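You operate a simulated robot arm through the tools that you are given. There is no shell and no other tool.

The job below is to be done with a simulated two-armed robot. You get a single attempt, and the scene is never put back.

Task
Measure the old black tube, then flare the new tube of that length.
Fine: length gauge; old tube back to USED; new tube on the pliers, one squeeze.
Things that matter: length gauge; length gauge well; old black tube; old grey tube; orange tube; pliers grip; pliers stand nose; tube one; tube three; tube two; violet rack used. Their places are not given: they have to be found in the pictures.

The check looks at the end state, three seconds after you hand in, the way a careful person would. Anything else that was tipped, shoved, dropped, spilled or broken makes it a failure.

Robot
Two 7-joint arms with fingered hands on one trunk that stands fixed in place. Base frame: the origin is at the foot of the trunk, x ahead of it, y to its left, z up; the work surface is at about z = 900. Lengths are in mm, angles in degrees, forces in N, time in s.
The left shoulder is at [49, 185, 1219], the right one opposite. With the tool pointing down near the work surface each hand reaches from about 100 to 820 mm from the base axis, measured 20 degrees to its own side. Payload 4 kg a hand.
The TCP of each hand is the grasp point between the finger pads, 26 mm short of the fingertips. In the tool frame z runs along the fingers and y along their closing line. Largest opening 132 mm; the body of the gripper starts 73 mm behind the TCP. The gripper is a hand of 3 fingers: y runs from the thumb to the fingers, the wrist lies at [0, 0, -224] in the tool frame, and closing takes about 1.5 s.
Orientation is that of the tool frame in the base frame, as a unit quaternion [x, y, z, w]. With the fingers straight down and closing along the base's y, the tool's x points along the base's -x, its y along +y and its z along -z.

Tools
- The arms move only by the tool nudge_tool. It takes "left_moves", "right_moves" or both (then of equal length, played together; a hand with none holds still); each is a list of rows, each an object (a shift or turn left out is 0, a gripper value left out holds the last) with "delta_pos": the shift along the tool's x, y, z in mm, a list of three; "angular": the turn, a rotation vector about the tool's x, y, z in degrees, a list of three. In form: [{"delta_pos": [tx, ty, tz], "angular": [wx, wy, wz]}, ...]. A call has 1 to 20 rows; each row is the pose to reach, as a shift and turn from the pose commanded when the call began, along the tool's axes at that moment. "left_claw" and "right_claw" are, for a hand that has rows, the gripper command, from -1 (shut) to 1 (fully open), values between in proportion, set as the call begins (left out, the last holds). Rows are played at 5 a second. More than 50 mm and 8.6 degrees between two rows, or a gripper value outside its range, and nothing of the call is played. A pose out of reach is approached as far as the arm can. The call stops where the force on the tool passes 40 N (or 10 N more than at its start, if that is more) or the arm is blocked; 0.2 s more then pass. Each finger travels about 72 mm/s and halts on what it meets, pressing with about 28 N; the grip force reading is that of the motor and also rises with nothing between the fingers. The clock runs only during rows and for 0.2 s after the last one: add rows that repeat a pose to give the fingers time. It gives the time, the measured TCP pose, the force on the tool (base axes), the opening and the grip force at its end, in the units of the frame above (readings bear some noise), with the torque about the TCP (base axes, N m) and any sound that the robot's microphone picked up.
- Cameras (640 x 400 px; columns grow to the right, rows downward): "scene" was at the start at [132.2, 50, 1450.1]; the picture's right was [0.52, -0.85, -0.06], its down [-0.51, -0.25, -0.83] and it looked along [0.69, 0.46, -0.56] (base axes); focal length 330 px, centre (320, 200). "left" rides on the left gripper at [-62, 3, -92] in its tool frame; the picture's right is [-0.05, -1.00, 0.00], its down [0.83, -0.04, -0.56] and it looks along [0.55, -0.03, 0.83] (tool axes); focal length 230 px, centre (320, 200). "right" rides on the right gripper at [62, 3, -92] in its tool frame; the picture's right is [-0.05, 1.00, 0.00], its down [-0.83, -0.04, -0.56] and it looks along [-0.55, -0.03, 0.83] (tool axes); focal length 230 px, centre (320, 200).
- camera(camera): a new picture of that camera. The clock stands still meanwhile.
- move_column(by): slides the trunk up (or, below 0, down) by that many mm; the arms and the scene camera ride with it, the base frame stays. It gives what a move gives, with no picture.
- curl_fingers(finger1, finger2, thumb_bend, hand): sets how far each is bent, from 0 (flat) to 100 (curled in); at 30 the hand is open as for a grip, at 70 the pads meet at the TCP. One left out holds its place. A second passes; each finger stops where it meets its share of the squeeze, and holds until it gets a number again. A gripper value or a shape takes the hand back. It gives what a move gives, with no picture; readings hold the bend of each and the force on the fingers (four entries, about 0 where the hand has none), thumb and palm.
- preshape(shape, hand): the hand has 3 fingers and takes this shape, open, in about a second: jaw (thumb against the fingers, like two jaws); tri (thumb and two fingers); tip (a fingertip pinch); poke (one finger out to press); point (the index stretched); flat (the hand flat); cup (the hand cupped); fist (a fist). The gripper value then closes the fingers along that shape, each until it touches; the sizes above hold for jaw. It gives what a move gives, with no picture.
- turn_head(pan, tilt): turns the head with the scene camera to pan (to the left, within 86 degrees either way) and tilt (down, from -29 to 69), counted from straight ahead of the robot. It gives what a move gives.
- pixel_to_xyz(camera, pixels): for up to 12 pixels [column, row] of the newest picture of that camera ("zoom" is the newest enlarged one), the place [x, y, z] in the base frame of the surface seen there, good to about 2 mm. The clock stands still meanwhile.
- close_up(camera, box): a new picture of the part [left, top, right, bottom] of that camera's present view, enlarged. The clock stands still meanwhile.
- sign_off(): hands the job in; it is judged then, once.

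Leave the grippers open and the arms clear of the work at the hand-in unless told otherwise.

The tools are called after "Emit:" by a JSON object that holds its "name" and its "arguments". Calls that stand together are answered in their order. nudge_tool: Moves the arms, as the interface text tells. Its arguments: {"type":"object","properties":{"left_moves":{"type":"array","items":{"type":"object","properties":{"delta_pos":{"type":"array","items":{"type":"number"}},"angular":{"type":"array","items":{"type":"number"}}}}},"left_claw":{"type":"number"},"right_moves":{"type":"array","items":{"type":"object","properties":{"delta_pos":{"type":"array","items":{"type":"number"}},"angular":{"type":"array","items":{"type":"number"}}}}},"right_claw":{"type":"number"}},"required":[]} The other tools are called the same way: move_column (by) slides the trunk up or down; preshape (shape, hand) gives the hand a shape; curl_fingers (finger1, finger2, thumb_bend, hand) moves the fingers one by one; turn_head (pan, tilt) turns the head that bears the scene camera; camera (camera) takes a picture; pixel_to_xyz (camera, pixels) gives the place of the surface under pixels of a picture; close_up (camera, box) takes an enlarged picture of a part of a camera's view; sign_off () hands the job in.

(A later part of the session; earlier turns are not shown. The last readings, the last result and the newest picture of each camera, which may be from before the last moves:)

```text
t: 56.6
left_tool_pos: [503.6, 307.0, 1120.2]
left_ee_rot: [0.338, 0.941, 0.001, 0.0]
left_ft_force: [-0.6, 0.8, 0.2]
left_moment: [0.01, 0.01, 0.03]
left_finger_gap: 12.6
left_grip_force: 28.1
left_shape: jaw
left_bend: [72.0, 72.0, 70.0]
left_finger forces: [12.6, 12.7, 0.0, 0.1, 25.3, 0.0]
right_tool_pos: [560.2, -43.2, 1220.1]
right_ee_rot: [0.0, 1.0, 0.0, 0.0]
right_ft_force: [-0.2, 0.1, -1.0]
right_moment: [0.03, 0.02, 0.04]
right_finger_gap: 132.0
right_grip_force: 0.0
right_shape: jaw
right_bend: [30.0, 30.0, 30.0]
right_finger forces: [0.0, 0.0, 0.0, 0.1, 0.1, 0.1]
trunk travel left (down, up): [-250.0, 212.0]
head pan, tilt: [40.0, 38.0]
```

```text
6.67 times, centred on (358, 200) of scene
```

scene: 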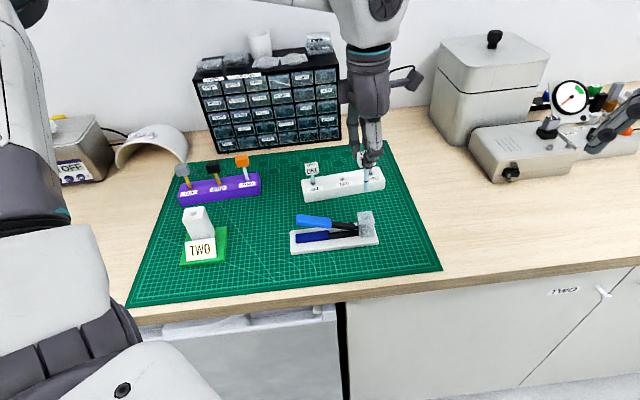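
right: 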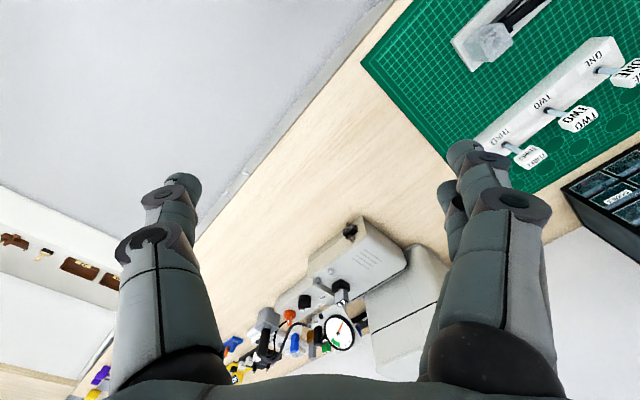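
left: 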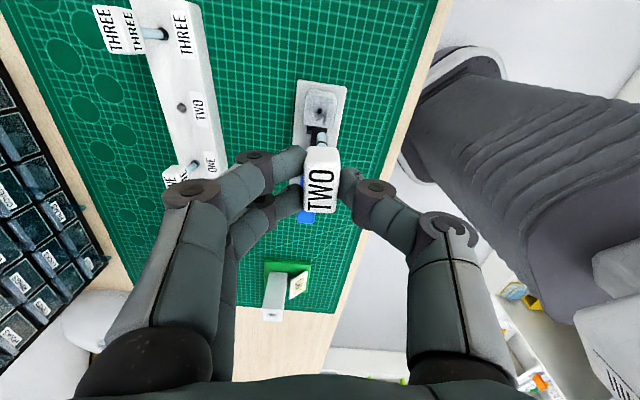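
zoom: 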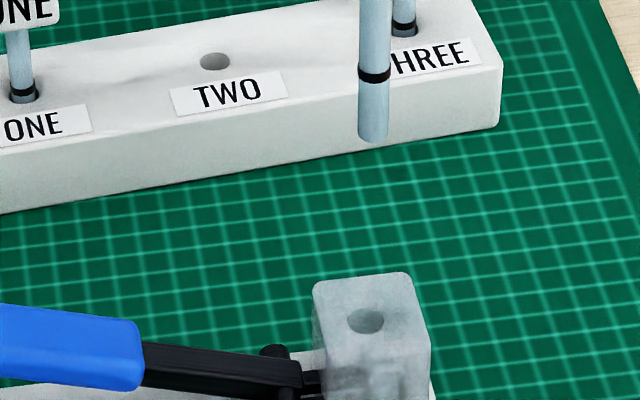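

Inside the hole I see a smaller dark bore. I measure tube TWO's tip position and the hole from these enlargements.

Emit:
{"name": "pixel_to_xyz", "arguments": {"camera": "zoom", "pixels": [[372, 136], [372, 125], [373, 100], [374, 75], [376, 30], [378, 5], [366, 321], [320, 285], [405, 278], [340, 290]]}}

Emit:
{"name": "close_up", "arguments": {"camera": "scene", "box": [340, 140, 404, 180]}}

Emit:
{"name": "pixel_to_xyz", "arguments": {"camera": "left", "pixels": [[322, 135], [322, 140], [319, 112], [310, 100], [330, 100], [308, 122], [330, 125]]}}

```text
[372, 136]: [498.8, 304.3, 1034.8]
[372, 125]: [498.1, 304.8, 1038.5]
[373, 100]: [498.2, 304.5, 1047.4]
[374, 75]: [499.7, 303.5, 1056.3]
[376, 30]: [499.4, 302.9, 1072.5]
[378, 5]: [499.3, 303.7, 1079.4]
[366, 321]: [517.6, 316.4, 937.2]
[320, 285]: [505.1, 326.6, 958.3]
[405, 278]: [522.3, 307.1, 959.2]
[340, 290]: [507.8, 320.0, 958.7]
```

```text
10.00 times, centred on (372, 160) of scene
```

zoom: 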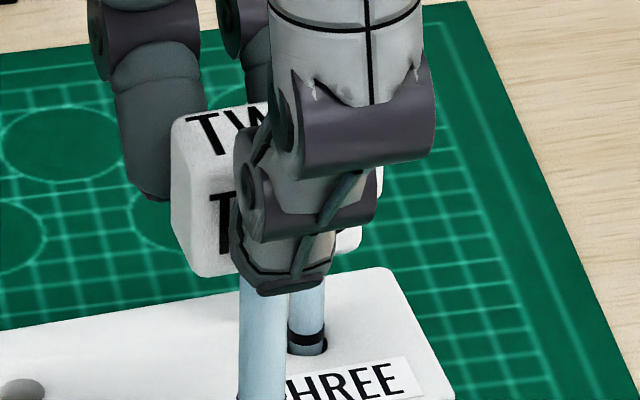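

```text
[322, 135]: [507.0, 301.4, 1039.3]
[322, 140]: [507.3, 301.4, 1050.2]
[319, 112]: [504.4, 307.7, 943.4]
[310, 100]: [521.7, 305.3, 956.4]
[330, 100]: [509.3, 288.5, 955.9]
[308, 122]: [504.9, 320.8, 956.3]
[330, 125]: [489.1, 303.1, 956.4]
```

Tube TWO's tip is ~87 mm below the TCP, same as the black one. The tube is within ~2 mm of the hole; I descend 58 mm to compare closely.

Emit:
{"name": "nudge_tool", "arguments": {"left_moves": [{"delta_pos": [0, 0, 20]}, {"delta_pos": [0, 0, 40]}, {"delta_pos": [0, 0, 52]}, {"delta_pos": [0, 0, 58]}, {"delta_pos": [0, 0, 58]}, {"delta_pos": [0, 0, 58]}]}}

Emit:
{"name": "close_up", "arguments": {"camera": "left", "box": [280, 100, 360, 150]}}

Emit:
{"name": "close_up", "arguments": {"camera": "scene", "box": [334, 195, 398, 235]}}

Emit:
{"name": "pixel_to_xyz", "arguments": {"camera": "zoom", "pixels": [[320, 140], [320, 160], [325, 100], [250, 190], [380, 170], [300, 180]]}}

```text
t: 58.0
left_tool_pos: [502.9, 304.2, 1063.8]
left_ee_rot: [0.338, 0.941, 0.0, 0.0]
left_ft_force: [0.1, 0.8, -0.2]
left_moment: [-0.03, 0.02, 0.0]
left_finger_gap: 12.6
left_grip_force: 28.0
left_shape: jaw
left_bend: [72.0, 72.0, 70.0]
left_finger forces: [12.7, 12.6, 0.0, 0.0, 25.1, 0.0]
right_tool_pos: [560.6, -43.1, 1220.8]
right_ee_rot: [0.0, 1.0, 0.0, 0.0]
right_ft_force: [-0.8, -0.5, 0.4]
right_moment: [-0.01, -0.04, 0.02]
right_finger_gap: 132.0
right_grip_force: 0.1
right_shape: jaw
right_bend: [30.0, 30.0, 30.0]
right_finger forces: [0.0, 0.1, 0.0, 0.1, 0.1, 0.1]
trunk travel left (down, up): [-250.0, 212.0]
head pan, tilt: [40.0, 38.0]
```

```text
8.00 times, centred on (320, 125) of left
```

zoom: 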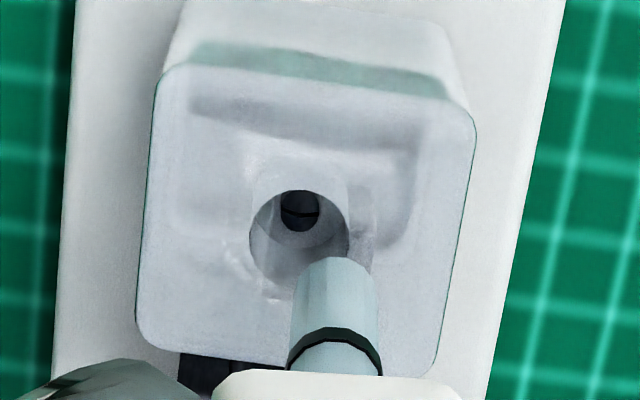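

```text
10.00 times, centred on (366, 215) of scene
```

zoom: 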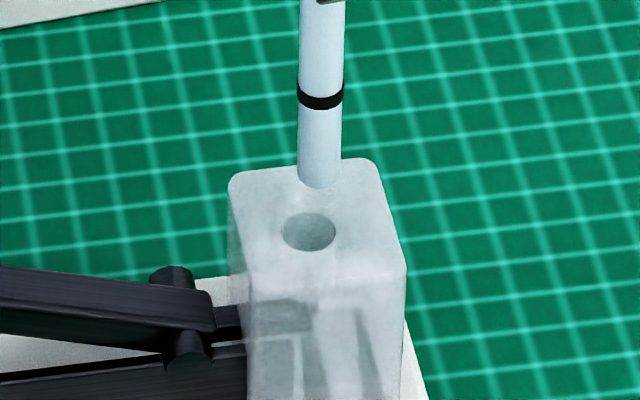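

```text
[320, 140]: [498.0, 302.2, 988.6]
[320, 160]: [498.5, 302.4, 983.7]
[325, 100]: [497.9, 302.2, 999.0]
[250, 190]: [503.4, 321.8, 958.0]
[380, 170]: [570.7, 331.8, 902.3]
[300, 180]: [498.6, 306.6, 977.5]
```

Both cameras say the tube must move about +3.5 mm in tool y. I apply that and descend 11 mm.

Emit:
{"name": "nudge_tool", "arguments": {"left_moves": [{"delta_pos": [0.1, 2, 0]}, {"delta_pos": [0.1, 3.5, 6]}, {"delta_pos": [0.1, 3.5, 11]}, {"delta_pos": [0.1, 3.5, 11]}, {"delta_pos": [0.1, 3.5, 11]}]}}

Emit:
{"name": "close_up", "arguments": {"camera": "left", "box": [280, 100, 360, 150]}}

Emit:
{"name": "close_up", "arguments": {"camera": "scene", "box": [334, 195, 398, 235]}}

Emit:
{"name": "pixel_to_xyz", "arguments": {"camera": "zoom", "pixels": [[312, 160], [312, 190], [313, 210], [316, 130]]}}

```text
t: 59.2
left_tool_pos: [504.1, 306.9, 1051.6]
left_ee_rot: [0.338, 0.941, 0.0, 0.0]
left_ft_force: [0.1, 0.7, -0.3]
left_moment: [-0.01, -0.01, -0.02]
left_finger_gap: 12.4
left_grip_force: 27.8
left_shape: jaw
left_bend: [72.0, 72.0, 70.0]
left_finger forces: [12.6, 12.6, 0.1, 0.0, 25.2, 0.0]
right_tool_pos: [559.3, -43.0, 1221.0]
right_ee_rot: [0.0, 1.0, 0.0, 0.0]
right_ft_force: [-0.3, -0.7, 1.3]
right_moment: [-0.01, 0.02, 0.01]
right_finger_gap: 131.9
right_grip_force: 0.0
right_shape: jaw
right_bend: [30.0, 30.0, 30.0]
right_finger forces: [0.0, 0.0, 0.1, 0.0, 0.0, 0.0]
trunk travel left (down, up): [-250.0, 212.0]
head pan, tilt: [40.0, 38.0]
```

```text
8.00 times, centred on (320, 125) of left
```

zoom: 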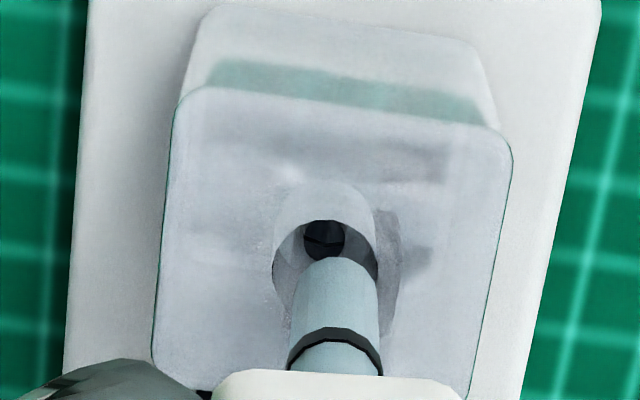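

```text
10.00 times, centred on (366, 215) of scene
```

zoom: 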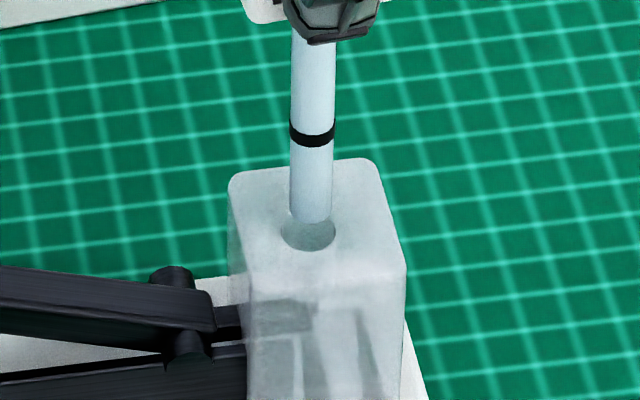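

```text
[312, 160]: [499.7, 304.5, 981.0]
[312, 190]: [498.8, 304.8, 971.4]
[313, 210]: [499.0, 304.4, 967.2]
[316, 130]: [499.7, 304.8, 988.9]
```

Well aligned in both views (hole centre and projected tip within ~1 mm). I apply a small (−0.3, +0.6) shift and descend 10 mm into the mouth.

Emit:
{"name": "nudge_tool", "arguments": {"left_moves": [{"delta_pos": [-0.3, 0.6, 2]}, {"delta_pos": [-0.3, 0.6, 5]}, {"delta_pos": [-0.3, 0.6, 8]}, {"delta_pos": [-0.3, 0.6, 11]}, {"delta_pos": [-0.3, 0.6, 11]}]}}

Emit:
{"name": "close_up", "arguments": {"camera": "left", "box": [280, 110, 360, 160]}}

Emit:
{"name": "close_up", "arguments": {"camera": "scene", "box": [334, 195, 398, 235]}}

```text
t: 60.4
left_tool_pos: [506.1, 308.0, 1038.9]
left_ee_rot: [0.338, 0.941, -0.001, 0.0]
left_ft_force: [-0.1, -0.4, 0.1]
left_moment: [0.01, 0.01, 0.03]
left_finger_gap: 12.8
left_grip_force: 28.7
left_shape: jaw
left_bend: [72.0, 72.0, 70.0]
left_finger forces: [12.7, 12.6, 0.0, 0.0, 25.2, 0.0]
right_tool_pos: [559.8, -44.7, 1221.2]
right_ee_rot: [0.0, 1.0, 0.0, 0.0]
right_ft_force: [-0.1, 0.6, -0.4]
right_moment: [0.0, 0.0, 0.01]
right_finger_gap: 132.1
right_grip_force: 0.2
right_shape: jaw
right_bend: [30.0, 30.0, 30.0]
right_finger forces: [0.0, 0.0, 0.1, 0.1, 0.0, 0.0]
trunk travel left (down, up): [-250.0, 212.0]
head pan, tilt: [40.0, 38.0]
```

```text
8.00 times, centred on (320, 135) of left
```

zoom: 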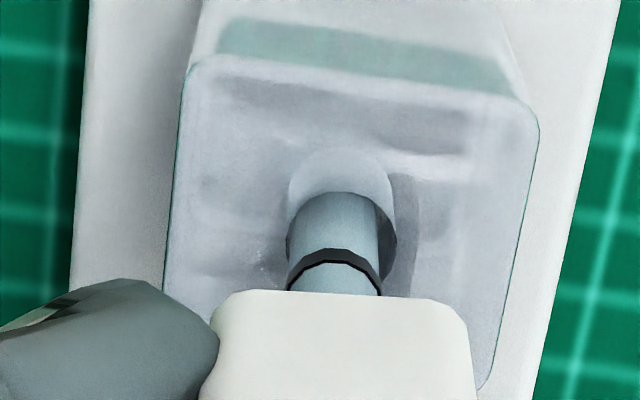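

```text
10.00 times, centred on (366, 215) of scene
```

zoom: 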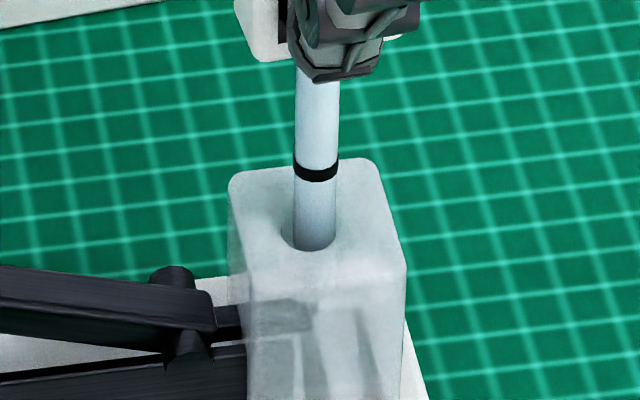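

The tip is ~6 mm inside the hole with no force; the tube sits ~0.7 mm toward +y and ~1 mm toward −x. I shift (+0.9, −0.7) and go down in small rows, 15 mm, watching force.

Emit:
{"name": "nudge_tool", "arguments": {"left_moves": [{"delta_pos": [0.9, -0.7, 0]}, {"delta_pos": [0.9, -0.7, 3]}, {"delta_pos": [0.9, -0.7, 6]}, {"delta_pos": [0.9, -0.7, 9]}, {"delta_pos": [0.9, -0.7, 9]}]}}

Emit:
{"name": "close_up", "arguments": {"camera": "left", "box": [280, 110, 360, 160]}}

Emit:
{"name": "close_up", "arguments": {"camera": "scene", "box": [334, 195, 398, 235]}}

```text
t: 61.6
left_tool_pos: [504.3, 307.4, 1029.5]
left_ee_rot: [0.337, 0.941, 0.0, 0.0]
left_ft_force: [0.0, -0.8, -0.4]
left_moment: [0.01, 0.0, -0.04]
left_finger_gap: 12.5
left_grip_force: 28.2
left_shape: jaw
left_bend: [72.0, 72.0, 70.0]
left_finger forces: [12.7, 12.6, 0.0, 0.0, 25.1, 0.0]
right_tool_pos: [561.0, -43.8, 1220.9]
right_ee_rot: [0.0, 1.0, 0.0, 0.0]
right_ft_force: [0.0, -0.5, 0.5]
right_moment: [0.03, -0.01, 0.0]
right_finger_gap: 132.0
right_grip_force: 0.2
right_shape: jaw
right_bend: [30.0, 30.0, 30.0]
right_finger forces: [0.0, 0.0, 0.0, 0.1, 0.0, 0.0]
trunk travel left (down, up): [-250.0, 212.0]
head pan, tilt: [40.0, 38.0]
```

```text
8.00 times, centred on (320, 135) of left
```

zoom: 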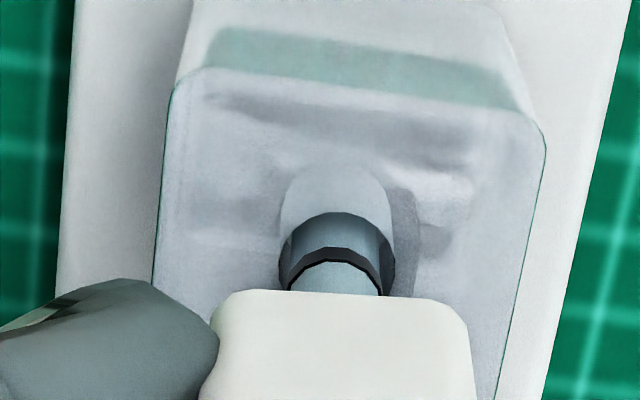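

```text
10.00 times, centred on (366, 215) of scene
```

zoom: 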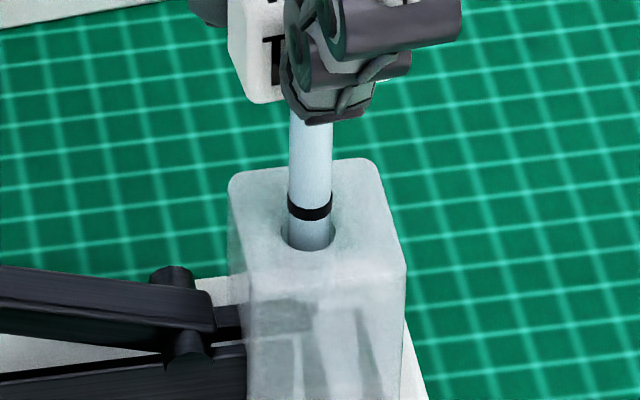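

Centred in both views. The well's floor was seen at z≈937, so ~6 mm remain. I go down in 1.5 mm rows up to 7 mm.

Emit:
{"name": "nudge_tool", "arguments": {"left_moves": [{"delta_pos": [0, 0, 1.5]}, {"delta_pos": [0, 0, 3]}, {"delta_pos": [0, 0, 4]}, {"delta_pos": [0, 0, 5]}, {"delta_pos": [0, 0, 5]}]}}

Emit:
{"name": "close_up", "arguments": {"camera": "scene", "box": [334, 195, 398, 235]}}

```text
t: 62.8
left_tool_pos: [502.5, 306.1, 1028.1]
left_ee_rot: [0.338, 0.941, 0.001, 0.002]
left_ft_force: [0.1, 0.9, 22.2]
left_moment: [0.04, -0.03, 0.01]
left_finger_gap: 13.0
left_grip_force: 28.2
left_shape: jaw
left_bend: [72.0, 72.0, 71.0]
left_finger forces: [16.3, 16.3, 0.0, 0.1, 31.6, 0.0]
right_tool_pos: [558.9, -43.6, 1222.0]
right_ee_rot: [0.0, 1.0, 0.0, 0.001]
right_ft_force: [0.2, -0.1, 0.5]
right_moment: [0.02, 0.02, -0.03]
right_finger_gap: 132.0
right_grip_force: 0.0
right_shape: jaw
right_bend: [30.0, 30.0, 30.0]
right_finger forces: [0.0, 0.1, 0.1, 0.1, 0.1, 0.0]
trunk travel left (down, up): [-250.0, 212.0]
head pan, tilt: [40.0, 38.0]
```

```text
10.00 times, centred on (366, 215) of scene
```

zoom: 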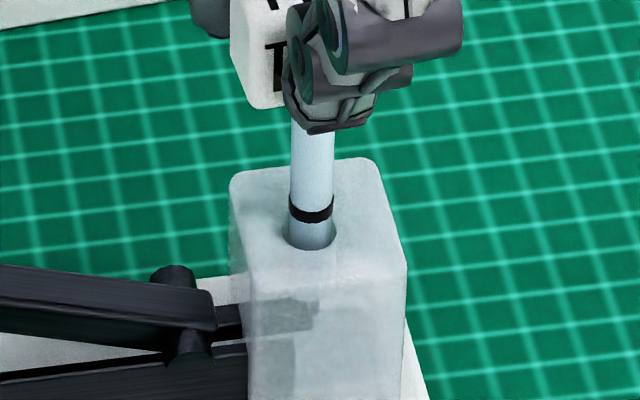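

Contact at 22 N with TCP 1028; the band is still several mm above the mouth, so the tube may have met the nose inside. I relieve the push by 3 mm and look closely inside the clear block.

Emit:
{"name": "nudge_tool", "arguments": {"left_moves": [{"delta_pos": [0, 0, -4]}, {"delta_pos": [0, 0, -4]}]}}

Emit:
{"name": "close_up", "arguments": {"camera": "scene", "box": [342, 205, 390, 235]}}

Emit:
{"name": "pixel_to_xyz", "arguments": {"camera": "zoom", "pixels": [[305, 130], [305, 100], [305, 60], [308, 20], [305, 160], [305, 180]]}}

Emit:
{"name": "close_up", "arguments": {"camera": "left", "box": [280, 110, 360, 160]}}

```text
t: 63.4
left_tool_pos: [503.7, 307.8, 1029.5]
left_ee_rot: [0.338, 0.941, -0.001, -0.002]
left_ft_force: [0.3, 0.6, 0.4]
left_moment: [-0.02, -0.02, 0.01]
left_finger_gap: 13.1
left_grip_force: 27.5
left_shape: jaw
left_bend: [72.0, 72.0, 71.0]
left_finger forces: [14.4, 14.0, 0.1, 0.1, 28.4, 0.1]
right_tool_pos: [560.0, -43.4, 1221.1]
right_ee_rot: [0.0, 1.0, 0.0, 0.0]
right_ft_force: [-0.2, -0.3, 1.0]
right_moment: [0.01, 0.03, -0.01]
right_finger_gap: 131.7
right_grip_force: 0.0
right_shape: jaw
right_bend: [30.0, 30.0, 30.0]
right_finger forces: [0.0, 0.0, 0.1, 0.0, 0.0, 0.0]
trunk travel left (down, up): [-250.0, 212.0]
head pan, tilt: [40.0, 38.0]
```

```text
13.33 times, centred on (366, 220) of scene
```

zoom: 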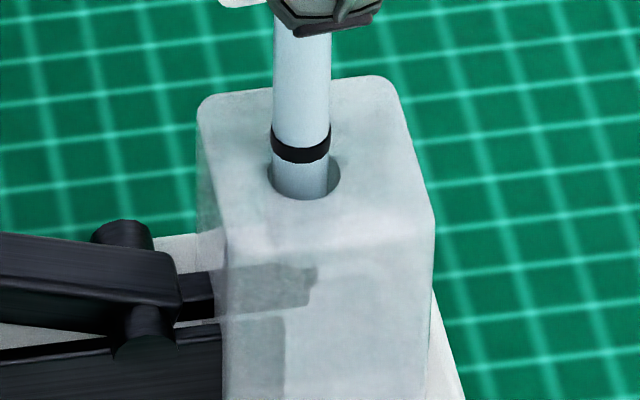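

```text
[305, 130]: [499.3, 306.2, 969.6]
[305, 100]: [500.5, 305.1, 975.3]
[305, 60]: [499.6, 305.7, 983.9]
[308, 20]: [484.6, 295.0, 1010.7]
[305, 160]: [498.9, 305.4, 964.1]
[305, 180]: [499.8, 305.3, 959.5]
```

```text
8.00 times, centred on (320, 135) of left
```

zoom: 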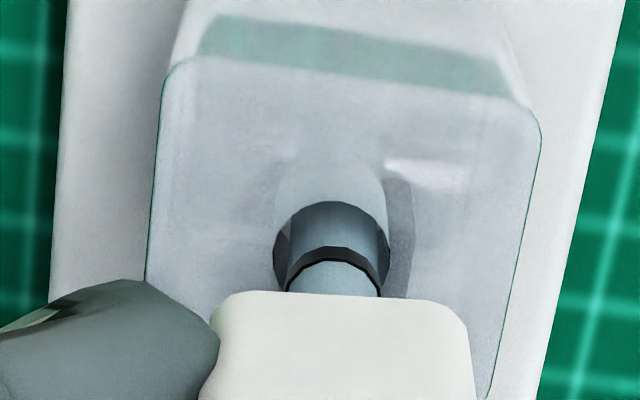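

The tip is ~15 mm inside the block and contact came at a firm floor. I press down gently another 1.5 mm to be sure it is seated and read the force.

Emit:
{"name": "nudge_tool", "arguments": {"left_moves": [{"delta_pos": [0, 0, 1]}, {"delta_pos": [0, 0, 2]}, {"delta_pos": [0, 0, 2]}]}}

Emit:
{"name": "close_up", "arguments": {"camera": "scene", "box": [342, 205, 390, 235]}}

Emit:
{"name": "pixel_to_xyz", "arguments": {"camera": "zoom", "pixels": [[303, 165], [303, 150], [303, 130], [303, 100], [303, 60], [303, 185]]}}

```text
t: 64.2
left_tool_pos: [503.6, 307.4, 1027.9]
left_ee_rot: [0.338, 0.941, 0.0, 0.0]
left_ft_force: [-0.5, 0.8, 3.1]
left_moment: [0.03, -0.01, 0.01]
left_finger_gap: 12.7
left_grip_force: 28.3
left_shape: jaw
left_bend: [72.0, 72.0, 71.0]
left_finger forces: [14.4, 14.4, 0.0, 0.0, 28.6, 0.0]
right_tool_pos: [560.9, -43.9, 1223.3]
right_ee_rot: [-0.001, 1.0, 0.001, 0.0]
right_ft_force: [-0.2, 0.0, -0.4]
right_moment: [0.0, -0.03, 0.0]
right_finger_gap: 132.0
right_grip_force: 0.1
right_shape: jaw
right_bend: [30.0, 30.0, 30.0]
right_finger forces: [0.1, 0.0, 0.1, 0.0, 0.0, 0.1]
trunk travel left (down, up): [-250.0, 212.0]
head pan, tilt: [40.0, 38.0]
```

```text
13.33 times, centred on (366, 220) of scene
```

zoom: 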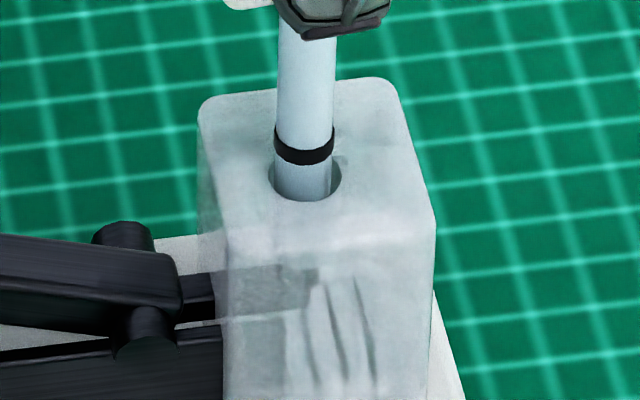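

```text
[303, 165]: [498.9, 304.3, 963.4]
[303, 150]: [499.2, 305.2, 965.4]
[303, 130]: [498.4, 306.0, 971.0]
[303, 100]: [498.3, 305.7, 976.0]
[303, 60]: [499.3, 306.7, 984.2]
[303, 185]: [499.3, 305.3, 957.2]
```

Light contact 3 N; the tube is seated in the nose. Now a gentle release: first open to a light pinch (−0.76) and look.

Emit:
{"name": "nudge_tool", "arguments": {"left_moves": [{"delta_pos": [0, 0, -0.5]}, {"delta_pos": [0, 0, -0.5]}], "left_claw": -0.76}}

Emit:
{"name": "close_up", "arguments": {"camera": "left", "box": [224, 110, 416, 230]}}

Emit:
{"name": "close_up", "arguments": {"camera": "scene", "box": [326, 180, 406, 230]}}

```text
t: 64.8
left_tool_pos: [504.2, 306.3, 1029.2]
left_ee_rot: [0.337, 0.941, 0.0, 0.0]
left_ft_force: [0.7, 0.3, 0.2]
left_moment: [-0.03, -0.01, -0.04]
left_finger_gap: 16.1
left_grip_force: 0.1
left_shape: jaw
left_bend: [72.0, 72.0, 70.0]
left_finger forces: [0.4, 0.3, 0.0, 0.0, 0.7, 0.0]
right_tool_pos: [560.3, -43.3, 1221.6]
right_ee_rot: [0.001, 1.0, 0.0, 0.0]
right_ft_force: [0.5, -0.3, 0.0]
right_moment: [0.01, -0.01, -0.05]
right_finger_gap: 131.7
right_grip_force: 0.0
right_shape: jaw
right_bend: [30.0, 30.0, 30.0]
right_finger forces: [0.0, 0.0, 0.0, 0.1, 0.0, 0.0]
trunk travel left (down, up): [-250.0, 212.0]
head pan, tilt: [40.0, 38.0]
```

```text
3.33 times, centred on (320, 170) of left
```

zoom: 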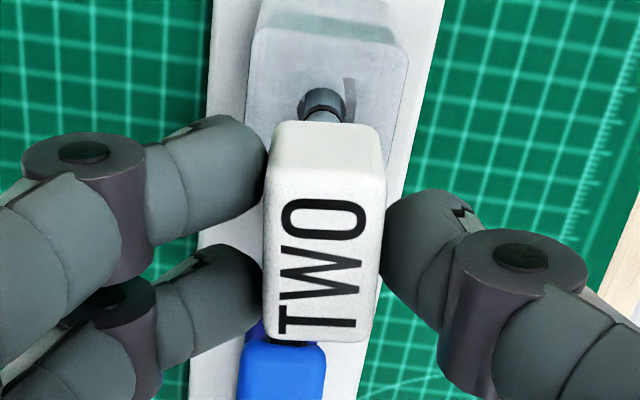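

```text
8.00 times, centred on (366, 205) of scene
```

zoom: 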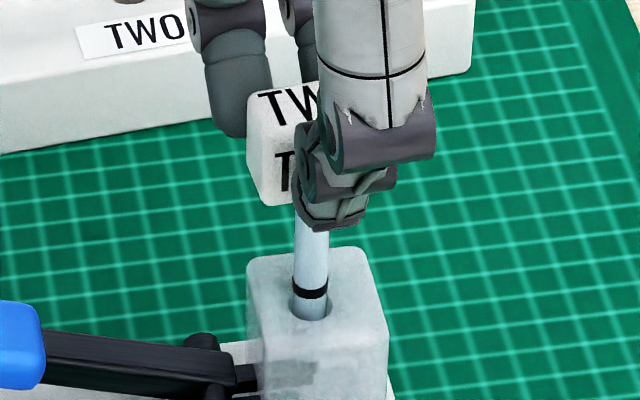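

Nearly upright between the pads (0.4/0.3/0.7 N). I open step by step.

Emit:
{"name": "nudge_tool", "arguments": {"left_moves": [{"delta_pos": [0, -0.3, 0]}], "left_claw": -0.75}}

Emit:
{"name": "nudge_tool", "arguments": {"left_moves": [{"delta_pos": [0, 0, 0]}], "left_claw": -0.735}}

Emit:
{"name": "nudge_tool", "arguments": {"left_moves": [{"delta_pos": [0, 0, 0]}, {"delta_pos": [0, 0, 0]}], "left_claw": -0.71}}

Emit:
{"name": "close_up", "arguments": {"camera": "left", "box": [224, 110, 416, 230]}}

```text
t: 65.2
left_tool_pos: [503.4, 306.4, 1029.4]
left_ee_rot: [0.338, 0.941, 0.0, 0.0]
left_ft_force: [0.3, -0.6, -0.4]
left_moment: [0.01, 0.03, -0.01]
left_finger_gap: 16.3
left_grip_force: 0.1
left_shape: jaw
left_bend: [72.0, 72.0, 70.0]
left_finger forces: [0.3, 0.2, 0.0, 0.1, 0.4, 0.0]
right_tool_pos: [559.4, -44.8, 1221.6]
right_ee_rot: [-0.001, 1.0, 0.001, 0.001]
right_ft_force: [-0.1, -0.4, -0.7]
right_moment: [0.04, 0.01, -0.03]
right_finger_gap: 131.6
right_grip_force: 0.1
right_shape: jaw
right_bend: [30.0, 30.0, 30.0]
right_finger forces: [0.0, 0.1, 0.1, 0.0, 0.0, 0.0]
trunk travel left (down, up): [-250.0, 212.0]
head pan, tilt: [40.0, 38.0]
```

```text
t: 65.6
left_tool_pos: [503.8, 306.7, 1028.8]
left_ee_rot: [0.338, 0.941, 0.0, 0.0]
left_ft_force: [0.4, 1.3, 0.0]
left_moment: [0.0, -0.04, 0.01]
left_finger_gap: 17.2
left_grip_force: 0.1
left_shape: jaw
left_bend: [72.0, 72.0, 70.0]
left_finger forces: [0.2, 0.1, 0.1, 0.0, 0.1, 0.0]
right_tool_pos: [559.3, -43.3, 1221.1]
right_ee_rot: [0.0, 1.0, -0.001, 0.0]
right_ft_force: [-0.1, -0.4, -0.4]
right_moment: [-0.02, 0.0, 0.07]
right_finger_gap: 131.8
right_grip_force: 0.0
right_shape: jaw
right_bend: [30.0, 30.0, 30.0]
right_finger forces: [0.0, 0.0, 0.1, 0.1, 0.0, 0.0]
trunk travel left (down, up): [-250.0, 212.0]
head pan, tilt: [40.0, 38.0]
```

```text
t: 66.2
left_tool_pos: [503.1, 306.9, 1030.0]
left_ee_rot: [0.338, 0.941, 0.0, 0.0]
left_ft_force: [-0.1, -0.1, -0.7]
left_moment: [0.02, -0.03, -0.02]
left_finger_gap: 18.5
left_grip_force: 0.0
left_shape: jaw
left_bend: [72.0, 72.0, 70.0]
left_finger forces: [0.1, 0.0, 0.0, 0.0, 0.0, 0.1]
right_tool_pos: [560.1, -42.7, 1220.5]
right_ee_rot: [0.0, 1.0, 0.001, 0.0]
right_ft_force: [-0.5, 0.0, 0.1]
right_moment: [-0.01, -0.01, 0.01]
right_finger_gap: 132.0
right_grip_force: 0.0
right_shape: jaw
right_bend: [30.0, 30.0, 30.0]
right_finger forces: [0.0, 0.1, 0.0, 0.0, 0.1, 0.0]
trunk travel left (down, up): [-250.0, 212.0]
head pan, tilt: [40.0, 38.0]
```

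```text
3.33 times, centred on (320, 170) of left
```

zoom: 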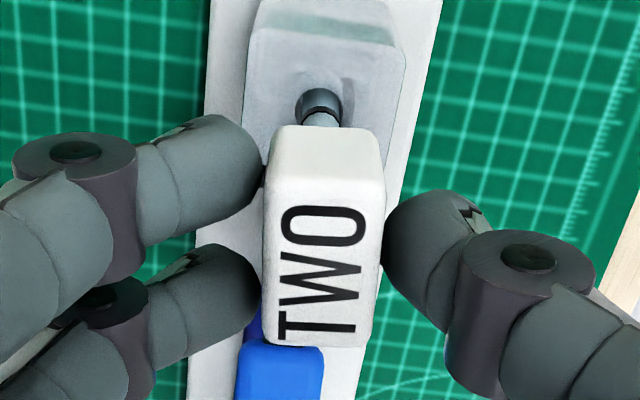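

Forces are zero and the cap stands between the fingers. I keep opening.

Emit:
{"name": "nudge_tool", "arguments": {"left_moves": [{"delta_pos": [0, 0, 0]}, {"delta_pos": [0, 0, 0]}], "left_claw": -0.64}}

Emit:
{"name": "close_up", "arguments": {"camera": "left", "box": [224, 110, 416, 230]}}

```text
t: 66.8
left_tool_pos: [502.4, 306.8, 1029.4]
left_ee_rot: [0.338, 0.941, 0.0, 0.001]
left_ft_force: [1.1, -0.3, 0.0]
left_moment: [-0.02, 0.0, 0.01]
left_finger_gap: 23.4
left_grip_force: 0.1
left_shape: jaw
left_bend: [73.0, 73.0, 70.0]
left_finger forces: [0.0, 0.1, 0.0, 0.0, 0.0, 0.0]
right_tool_pos: [560.6, -43.1, 1219.5]
right_ee_rot: [0.0, 1.0, 0.0, 0.0]
right_ft_force: [-0.1, 0.5, -0.3]
right_moment: [0.02, -0.03, -0.02]
right_finger_gap: 131.9
right_grip_force: 0.0
right_shape: jaw
right_bend: [30.0, 30.0, 30.0]
right_finger forces: [0.0, 0.0, 0.0, 0.0, 0.1, 0.0]
trunk travel left (down, up): [-250.0, 212.0]
head pan, tilt: [40.0, 38.0]
```

```text
3.33 times, centred on (320, 170) of left
```

zoom: 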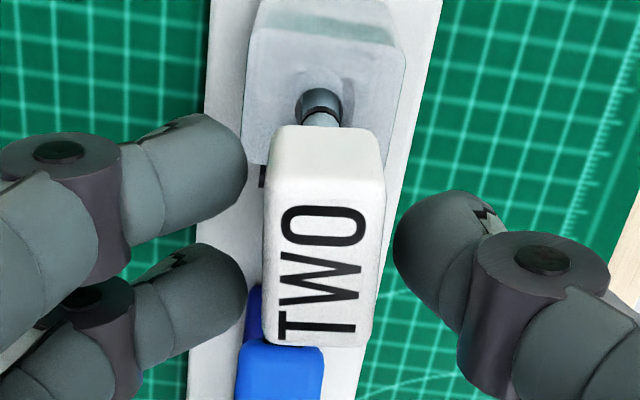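

The tube stands by itself on the nose. I open to 60 mm and lift the hand straight up 100 mm, then inspect.

Emit:
{"name": "nudge_tool", "arguments": {"left_moves": [{"delta_pos": [0, 0, 0]}, {"delta_pos": [0, 0, 0]}, {"delta_pos": [0, 0, 0]}, {"delta_pos": [0, 0, -15]}, {"delta_pos": [0, 0, -40]}, {"delta_pos": [0, 0, -70]}, {"delta_pos": [0, 0, -100]}, {"delta_pos": [0, 0, -100]}], "left_claw": -0.1}}

Emit:
{"name": "camera", "arguments": {"camera": "left"}}

Emit:
{"name": "close_up", "arguments": {"camera": "left", "box": [256, 80, 384, 160]}}

Emit:
{"name": "close_up", "arguments": {"camera": "scene", "box": [290, 170, 402, 240]}}

```text
t: 68.6
left_tool_pos: [504.3, 306.8, 1127.5]
left_ee_rot: [0.338, 0.941, 0.0, -0.001]
left_ft_force: [1.1, 0.6, -0.1]
left_moment: [0.0, 0.01, 0.01]
left_finger_gap: 58.7
left_grip_force: 0.0
left_shape: jaw
left_bend: [73.0, 73.0, 70.0]
left_finger forces: [0.1, 0.0, 0.0, 0.0, 0.0, 0.0]
right_tool_pos: [560.7, -43.3, 1220.3]
right_ee_rot: [-0.001, 1.0, -0.001, 0.0]
right_ft_force: [-0.5, 0.5, -0.3]
right_moment: [-0.01, -0.01, -0.01]
right_finger_gap: 131.9
right_grip_force: 0.1
right_shape: jaw
right_bend: [30.0, 30.0, 30.0]
right_finger forces: [0.1, 0.0, 0.0, 0.1, 0.1, 0.1]
trunk travel left (down, up): [-250.0, 212.0]
head pan, tilt: [40.0, 38.0]
```

```text
taken
```

left: 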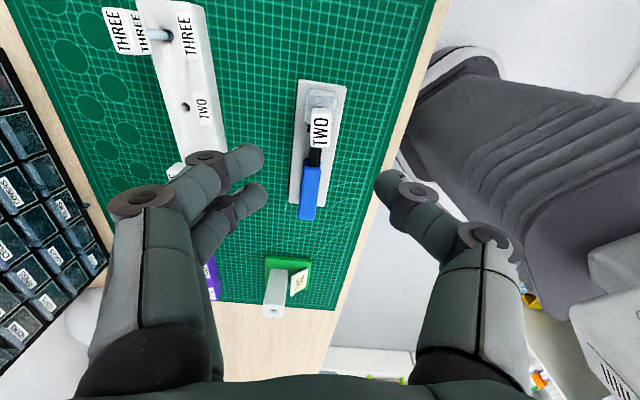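

```text
5.00 times, centred on (320, 120) of left
```

zoom: 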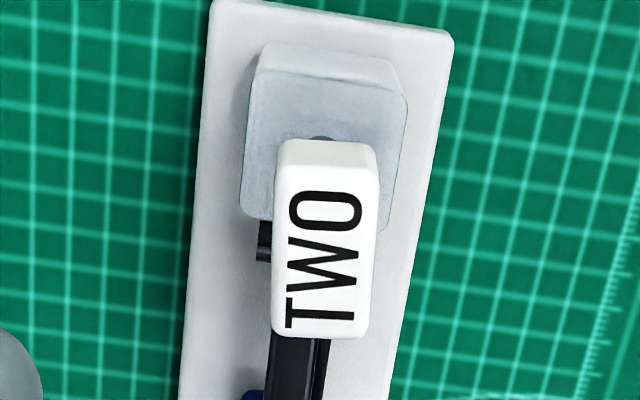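

```text
5.71 times, centred on (346, 205) of scene
```

zoom: 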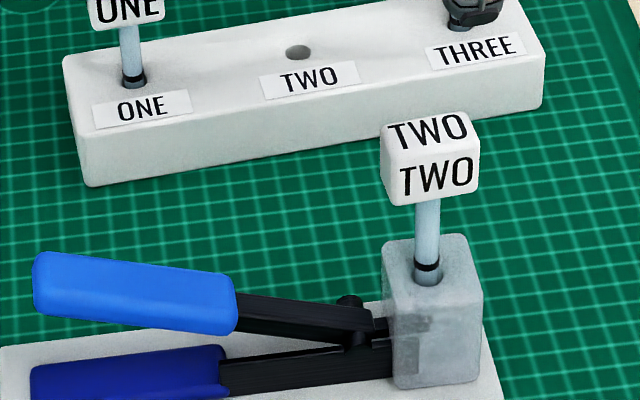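

Tube TWO stands upright in the pliers' nose. Next I measure the upper grip (light blue) to plan the single squeeze.

Emit:
{"name": "pixel_to_xyz", "arguments": {"camera": "zoom", "pixels": [[50, 265], [120, 272], [200, 285], [45, 290], [120, 300], [200, 315], [35, 310], [230, 320], [60, 380], [200, 365], [380, 340], [350, 300]]}}

Emit:
{"name": "close_up", "arguments": {"camera": "left", "box": [272, 140, 368, 240]}}

Emit:
{"name": "pixel_to_xyz", "arguments": {"camera": "left", "pixels": [[304, 170], [317, 170], [301, 190], [315, 190], [299, 215], [313, 216], [307, 195], [290, 190], [325, 190], [300, 222]]}}

```text
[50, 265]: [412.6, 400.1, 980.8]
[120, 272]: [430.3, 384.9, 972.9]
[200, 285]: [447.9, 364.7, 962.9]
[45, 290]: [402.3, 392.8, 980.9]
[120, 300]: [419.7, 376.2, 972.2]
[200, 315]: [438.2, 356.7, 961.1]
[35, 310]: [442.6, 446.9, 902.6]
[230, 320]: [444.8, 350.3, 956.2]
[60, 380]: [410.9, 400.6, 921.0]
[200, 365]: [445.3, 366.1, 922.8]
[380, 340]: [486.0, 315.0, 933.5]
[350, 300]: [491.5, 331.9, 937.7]
```

```text
4.00 times, centred on (320, 190) of left
```

zoom: 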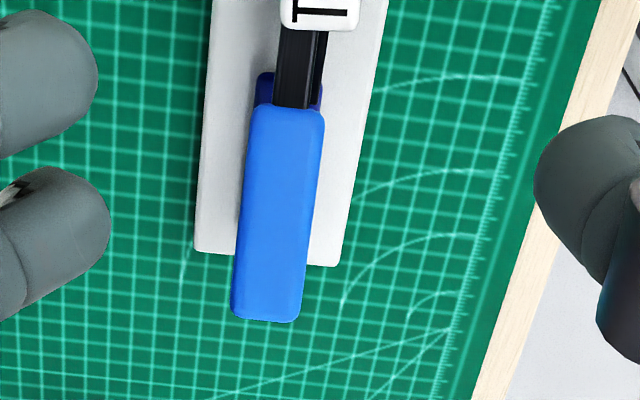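

```text
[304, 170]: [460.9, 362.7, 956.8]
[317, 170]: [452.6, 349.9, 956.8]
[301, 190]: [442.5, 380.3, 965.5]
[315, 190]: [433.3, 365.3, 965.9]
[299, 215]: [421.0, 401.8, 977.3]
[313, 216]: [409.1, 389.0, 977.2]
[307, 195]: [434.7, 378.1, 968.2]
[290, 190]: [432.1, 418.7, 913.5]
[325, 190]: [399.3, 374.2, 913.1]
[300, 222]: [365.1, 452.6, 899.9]
```

The grip's centre line runs from about (407,397,981) to (443,361,962); the stand lies under it. I move the hand at this height to above the grip's rear part (tool +122, +10), closing the fingers to a blunt tip on the way.

Emit:
{"name": "nudge_tool", "arguments": {"left_moves": [{"delta_pos": [24, 2, 0]}, {"delta_pos": [49, 4, 0]}, {"delta_pos": [73, 6, 0]}, {"delta_pos": [98, 8, 0]}, {"delta_pos": [122, 10, 0]}, {"delta_pos": [122, 10, 0]}, {"delta_pos": [122, 10, 0]}, {"delta_pos": [122, 10, 0]}, {"delta_pos": [122, 10, 0]}], "left_claw": -1}}

Emit:
{"name": "camera", "arguments": {"camera": "left"}}

Emit:
{"name": "close_up", "arguments": {"camera": "left", "box": [224, 90, 416, 210]}}

Emit:
{"name": "camera", "arguments": {"camera": "scene"}}

Emit:
{"name": "close_up", "arguments": {"camera": "scene", "box": [270, 130, 398, 210]}}

```text
t: 70.6
left_tool_pos: [418.7, 393.1, 1128.5]
left_ee_rot: [0.339, 0.941, 0.0, 0.0]
left_ft_force: [-0.4, 0.4, -0.7]
left_moment: [-0.01, 0.02, -0.03]
left_finger_gap: 0.0
left_grip_force: 27.9
left_shape: jaw
left_bend: [65.0, 65.0, 67.0]
left_finger forces: [0.1, 0.1, 0.1, 0.1, 0.0, 0.1]
right_tool_pos: [559.6, -43.0, 1221.7]
right_ee_rot: [0.0, 1.0, 0.0, -0.001]
right_ft_force: [0.6, -0.6, 0.1]
right_moment: [-0.01, -0.02, 0.0]
right_finger_gap: 132.0
right_grip_force: 0.0
right_shape: jaw
right_bend: [30.0, 30.0, 30.0]
right_finger forces: [0.1, 0.0, 0.0, 0.0, 0.0, 0.0]
trunk travel left (down, up): [-250.0, 212.0]
head pan, tilt: [40.0, 38.0]
```

```text
taken
```

left: 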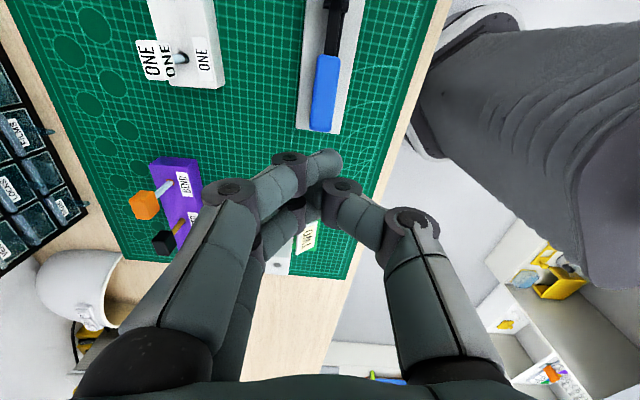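

```text
3.33 times, centred on (320, 150) of left
```

zoom: 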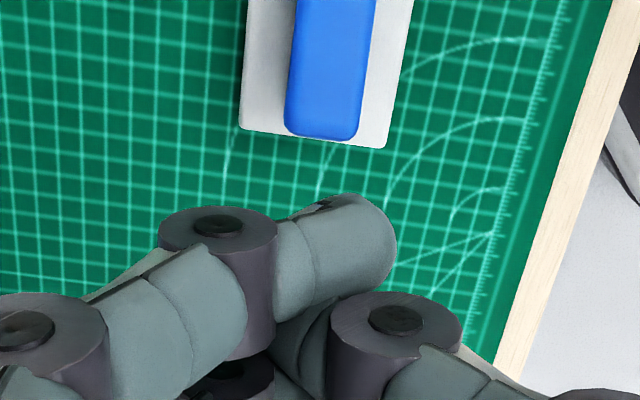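

```text
taken
```

scene: 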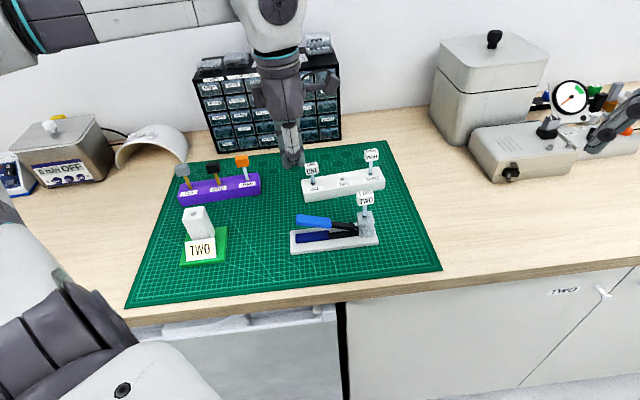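

```text
5.00 times, centred on (334, 170) of scene
```

zoom: 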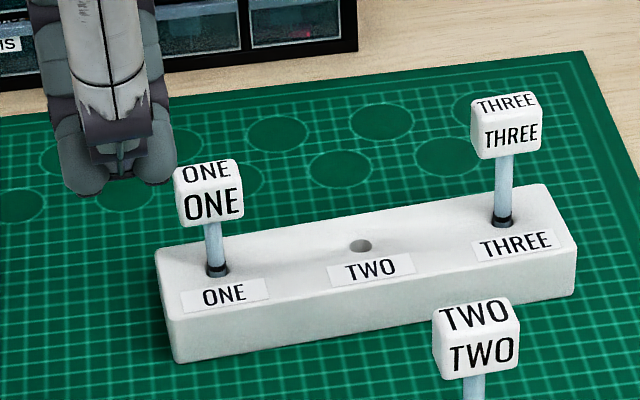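

Fully closed, the fingers interlace, which is a poor pressing tip. I try the "fist" shape in the air and look at its geometry.

Emit:
{"name": "preshape", "arguments": {"hand": "left", "shape": "fist"}}

Emit:
{"name": "camera", "arguments": {"camera": "left"}}

Emit:
{"name": "close_up", "arguments": {"camera": "scene", "box": [230, 60, 358, 140]}}

```text
t: 71.5
left_tool_pos: [419.4, 392.9, 1127.5]
left_ee_rot: [0.338, 0.941, 0.001, -0.001]
left_ft_force: [-0.7, -0.1, -0.9]
left_moment: [0.01, 0.01, 0.01]
left_finger_gap: 0.1
left_grip_force: 0.0
left_shape: fist
left_bend: [100.0, 100.0, 54.0]
left_finger forces: [0.0, 0.0, 0.0, 0.0, 0.0, 0.0]
right_tool_pos: [560.9, -45.1, 1221.3]
right_ee_rot: [0.0, 1.0, 0.0, 0.001]
right_ft_force: [0.2, -0.3, 0.5]
right_moment: [0.01, -0.01, 0.01]
right_finger_gap: 131.9
right_grip_force: 0.0
right_shape: jaw
right_bend: [30.0, 30.0, 30.0]
right_finger forces: [0.0, 0.0, 0.1, 0.0, 0.0, 0.1]
trunk travel left (down, up): [-250.0, 212.0]
head pan, tilt: [40.0, 38.0]
```

```text
taken
```

left: 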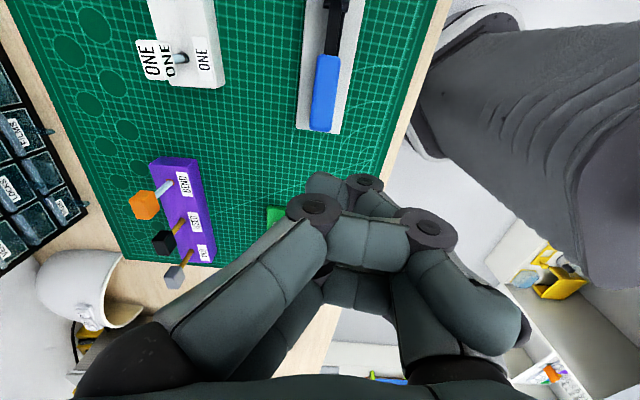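

```text
5.00 times, centred on (294, 100) of scene
```

zoom: 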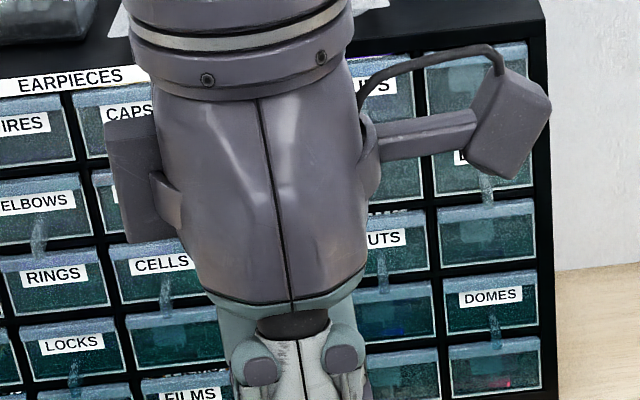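

The fist lays the finger segments flat across – a good pressing face. I measure their height and position.

Emit:
{"name": "pixel_to_xyz", "arguments": {"camera": "left", "pixels": [[318, 205], [318, 218], [365, 225], [365, 245], [430, 225], [400, 205], [362, 182], [325, 182], [350, 200], [385, 240], [340, 285], [280, 300]]}}

Emit:
{"name": "turn_head", "arguments": {"pan": 40, "tilt": 30}}

Emit:
{"name": "camera", "arguments": {"camera": "scene"}}

Emit:
{"name": "close_up", "arguments": {"camera": "scene", "box": [220, 110, 380, 210]}}

```text
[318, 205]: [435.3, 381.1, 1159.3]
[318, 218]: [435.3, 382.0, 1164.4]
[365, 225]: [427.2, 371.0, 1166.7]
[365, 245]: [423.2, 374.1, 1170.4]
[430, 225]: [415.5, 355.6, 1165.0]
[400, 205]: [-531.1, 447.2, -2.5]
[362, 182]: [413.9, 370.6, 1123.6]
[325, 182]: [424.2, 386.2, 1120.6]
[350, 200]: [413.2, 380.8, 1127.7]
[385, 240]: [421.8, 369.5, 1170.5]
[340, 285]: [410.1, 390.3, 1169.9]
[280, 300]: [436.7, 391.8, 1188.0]
```

```text
t: 72.2
left_tool_pos: [418.1, 392.4, 1127.3]
left_ee_rot: [0.338, 0.941, 0.001, 0.0]
left_ft_force: [0.0, -0.3, -1.3]
left_moment: [0.01, 0.04, 0.01]
left_finger_gap: 0.0
left_grip_force: 0.1
left_shape: fist
left_bend: [100.0, 100.0, 54.0]
left_finger forces: [0.0, 0.0, 0.0, 0.0, 0.0, 0.0]
right_tool_pos: [560.1, -43.0, 1220.7]
right_ee_rot: [0.0, 1.0, 0.001, 0.0]
right_ft_force: [0.1, -0.5, -0.8]
right_moment: [0.0, 0.01, 0.0]
right_finger_gap: 131.8
right_grip_force: 0.1
right_shape: jaw
right_bend: [30.0, 30.0, 30.0]
right_finger forces: [0.1, 0.1, 0.0, 0.0, 0.1, 0.0]
trunk travel left (down, up): [-250.0, 212.0]
head pan, tilt: [40.0, 30.0]
```

```text
taken
```

scene: 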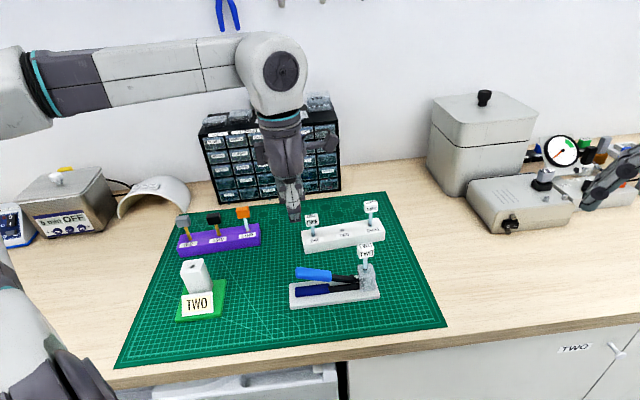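

```text
4.00 times, centred on (300, 160) of scene
```

zoom: 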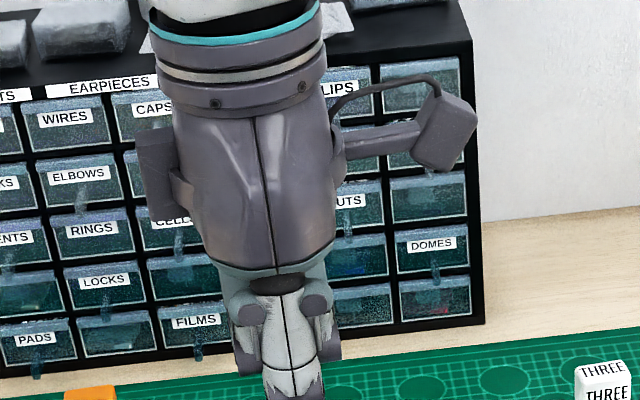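

In the fist the thumb hangs lowest. I try "poke" (one finger out to press) instead and look.

Emit:
{"name": "preshape", "arguments": {"hand": "left", "shape": "poke"}}

Emit:
{"name": "camera", "arguments": {"camera": "left"}}

Emit:
{"name": "close_up", "arguments": {"camera": "scene", "box": [230, 150, 358, 230]}}

```text
t: 73.1
left_tool_pos: [419.3, 393.3, 1127.6]
left_ee_rot: [0.338, 0.941, -0.001, 0.0]
left_ft_force: [0.1, -0.3, 0.1]
left_moment: [-0.01, 0.01, 0.01]
left_finger_gap: 0.0
left_grip_force: 0.1
left_shape: poke
left_bend: [100.0, 100.0, 44.0]
left_finger forces: [0.1, 0.1, 0.0, 0.1, 0.0, 0.1]
right_tool_pos: [559.3, -43.9, 1220.1]
right_ee_rot: [0.0, 1.0, 0.0, 0.0]
right_ft_force: [-0.4, -0.1, 0.6]
right_moment: [0.0, 0.01, 0.0]
right_finger_gap: 131.8
right_grip_force: 0.2
right_shape: jaw
right_bend: [30.0, 30.0, 30.0]
right_finger forces: [0.1, 0.0, 0.1, 0.1, 0.1, 0.0]
trunk travel left (down, up): [-250.0, 212.0]
head pan, tilt: [40.0, 30.0]
```

```text
taken
```

left: 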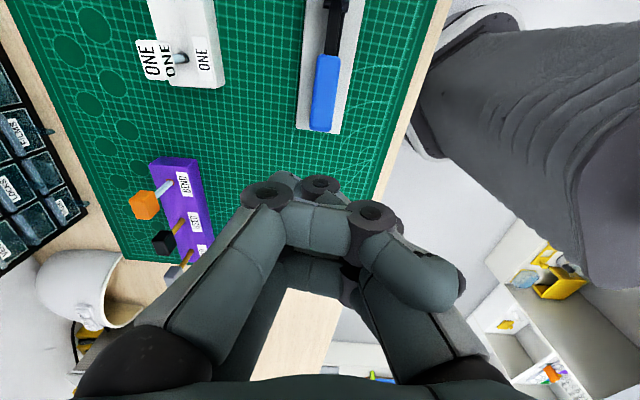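

```text
5.00 times, centred on (294, 190) of scene
```

zoom: 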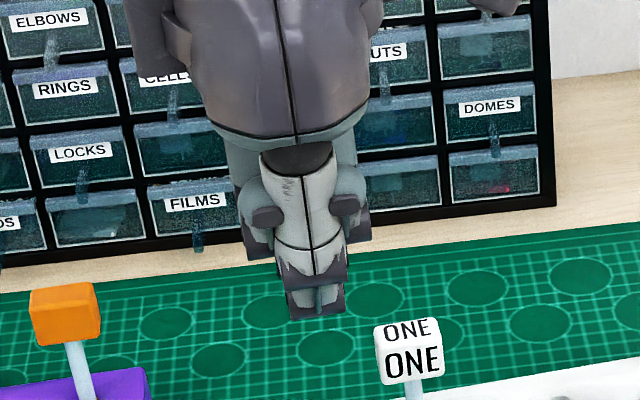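

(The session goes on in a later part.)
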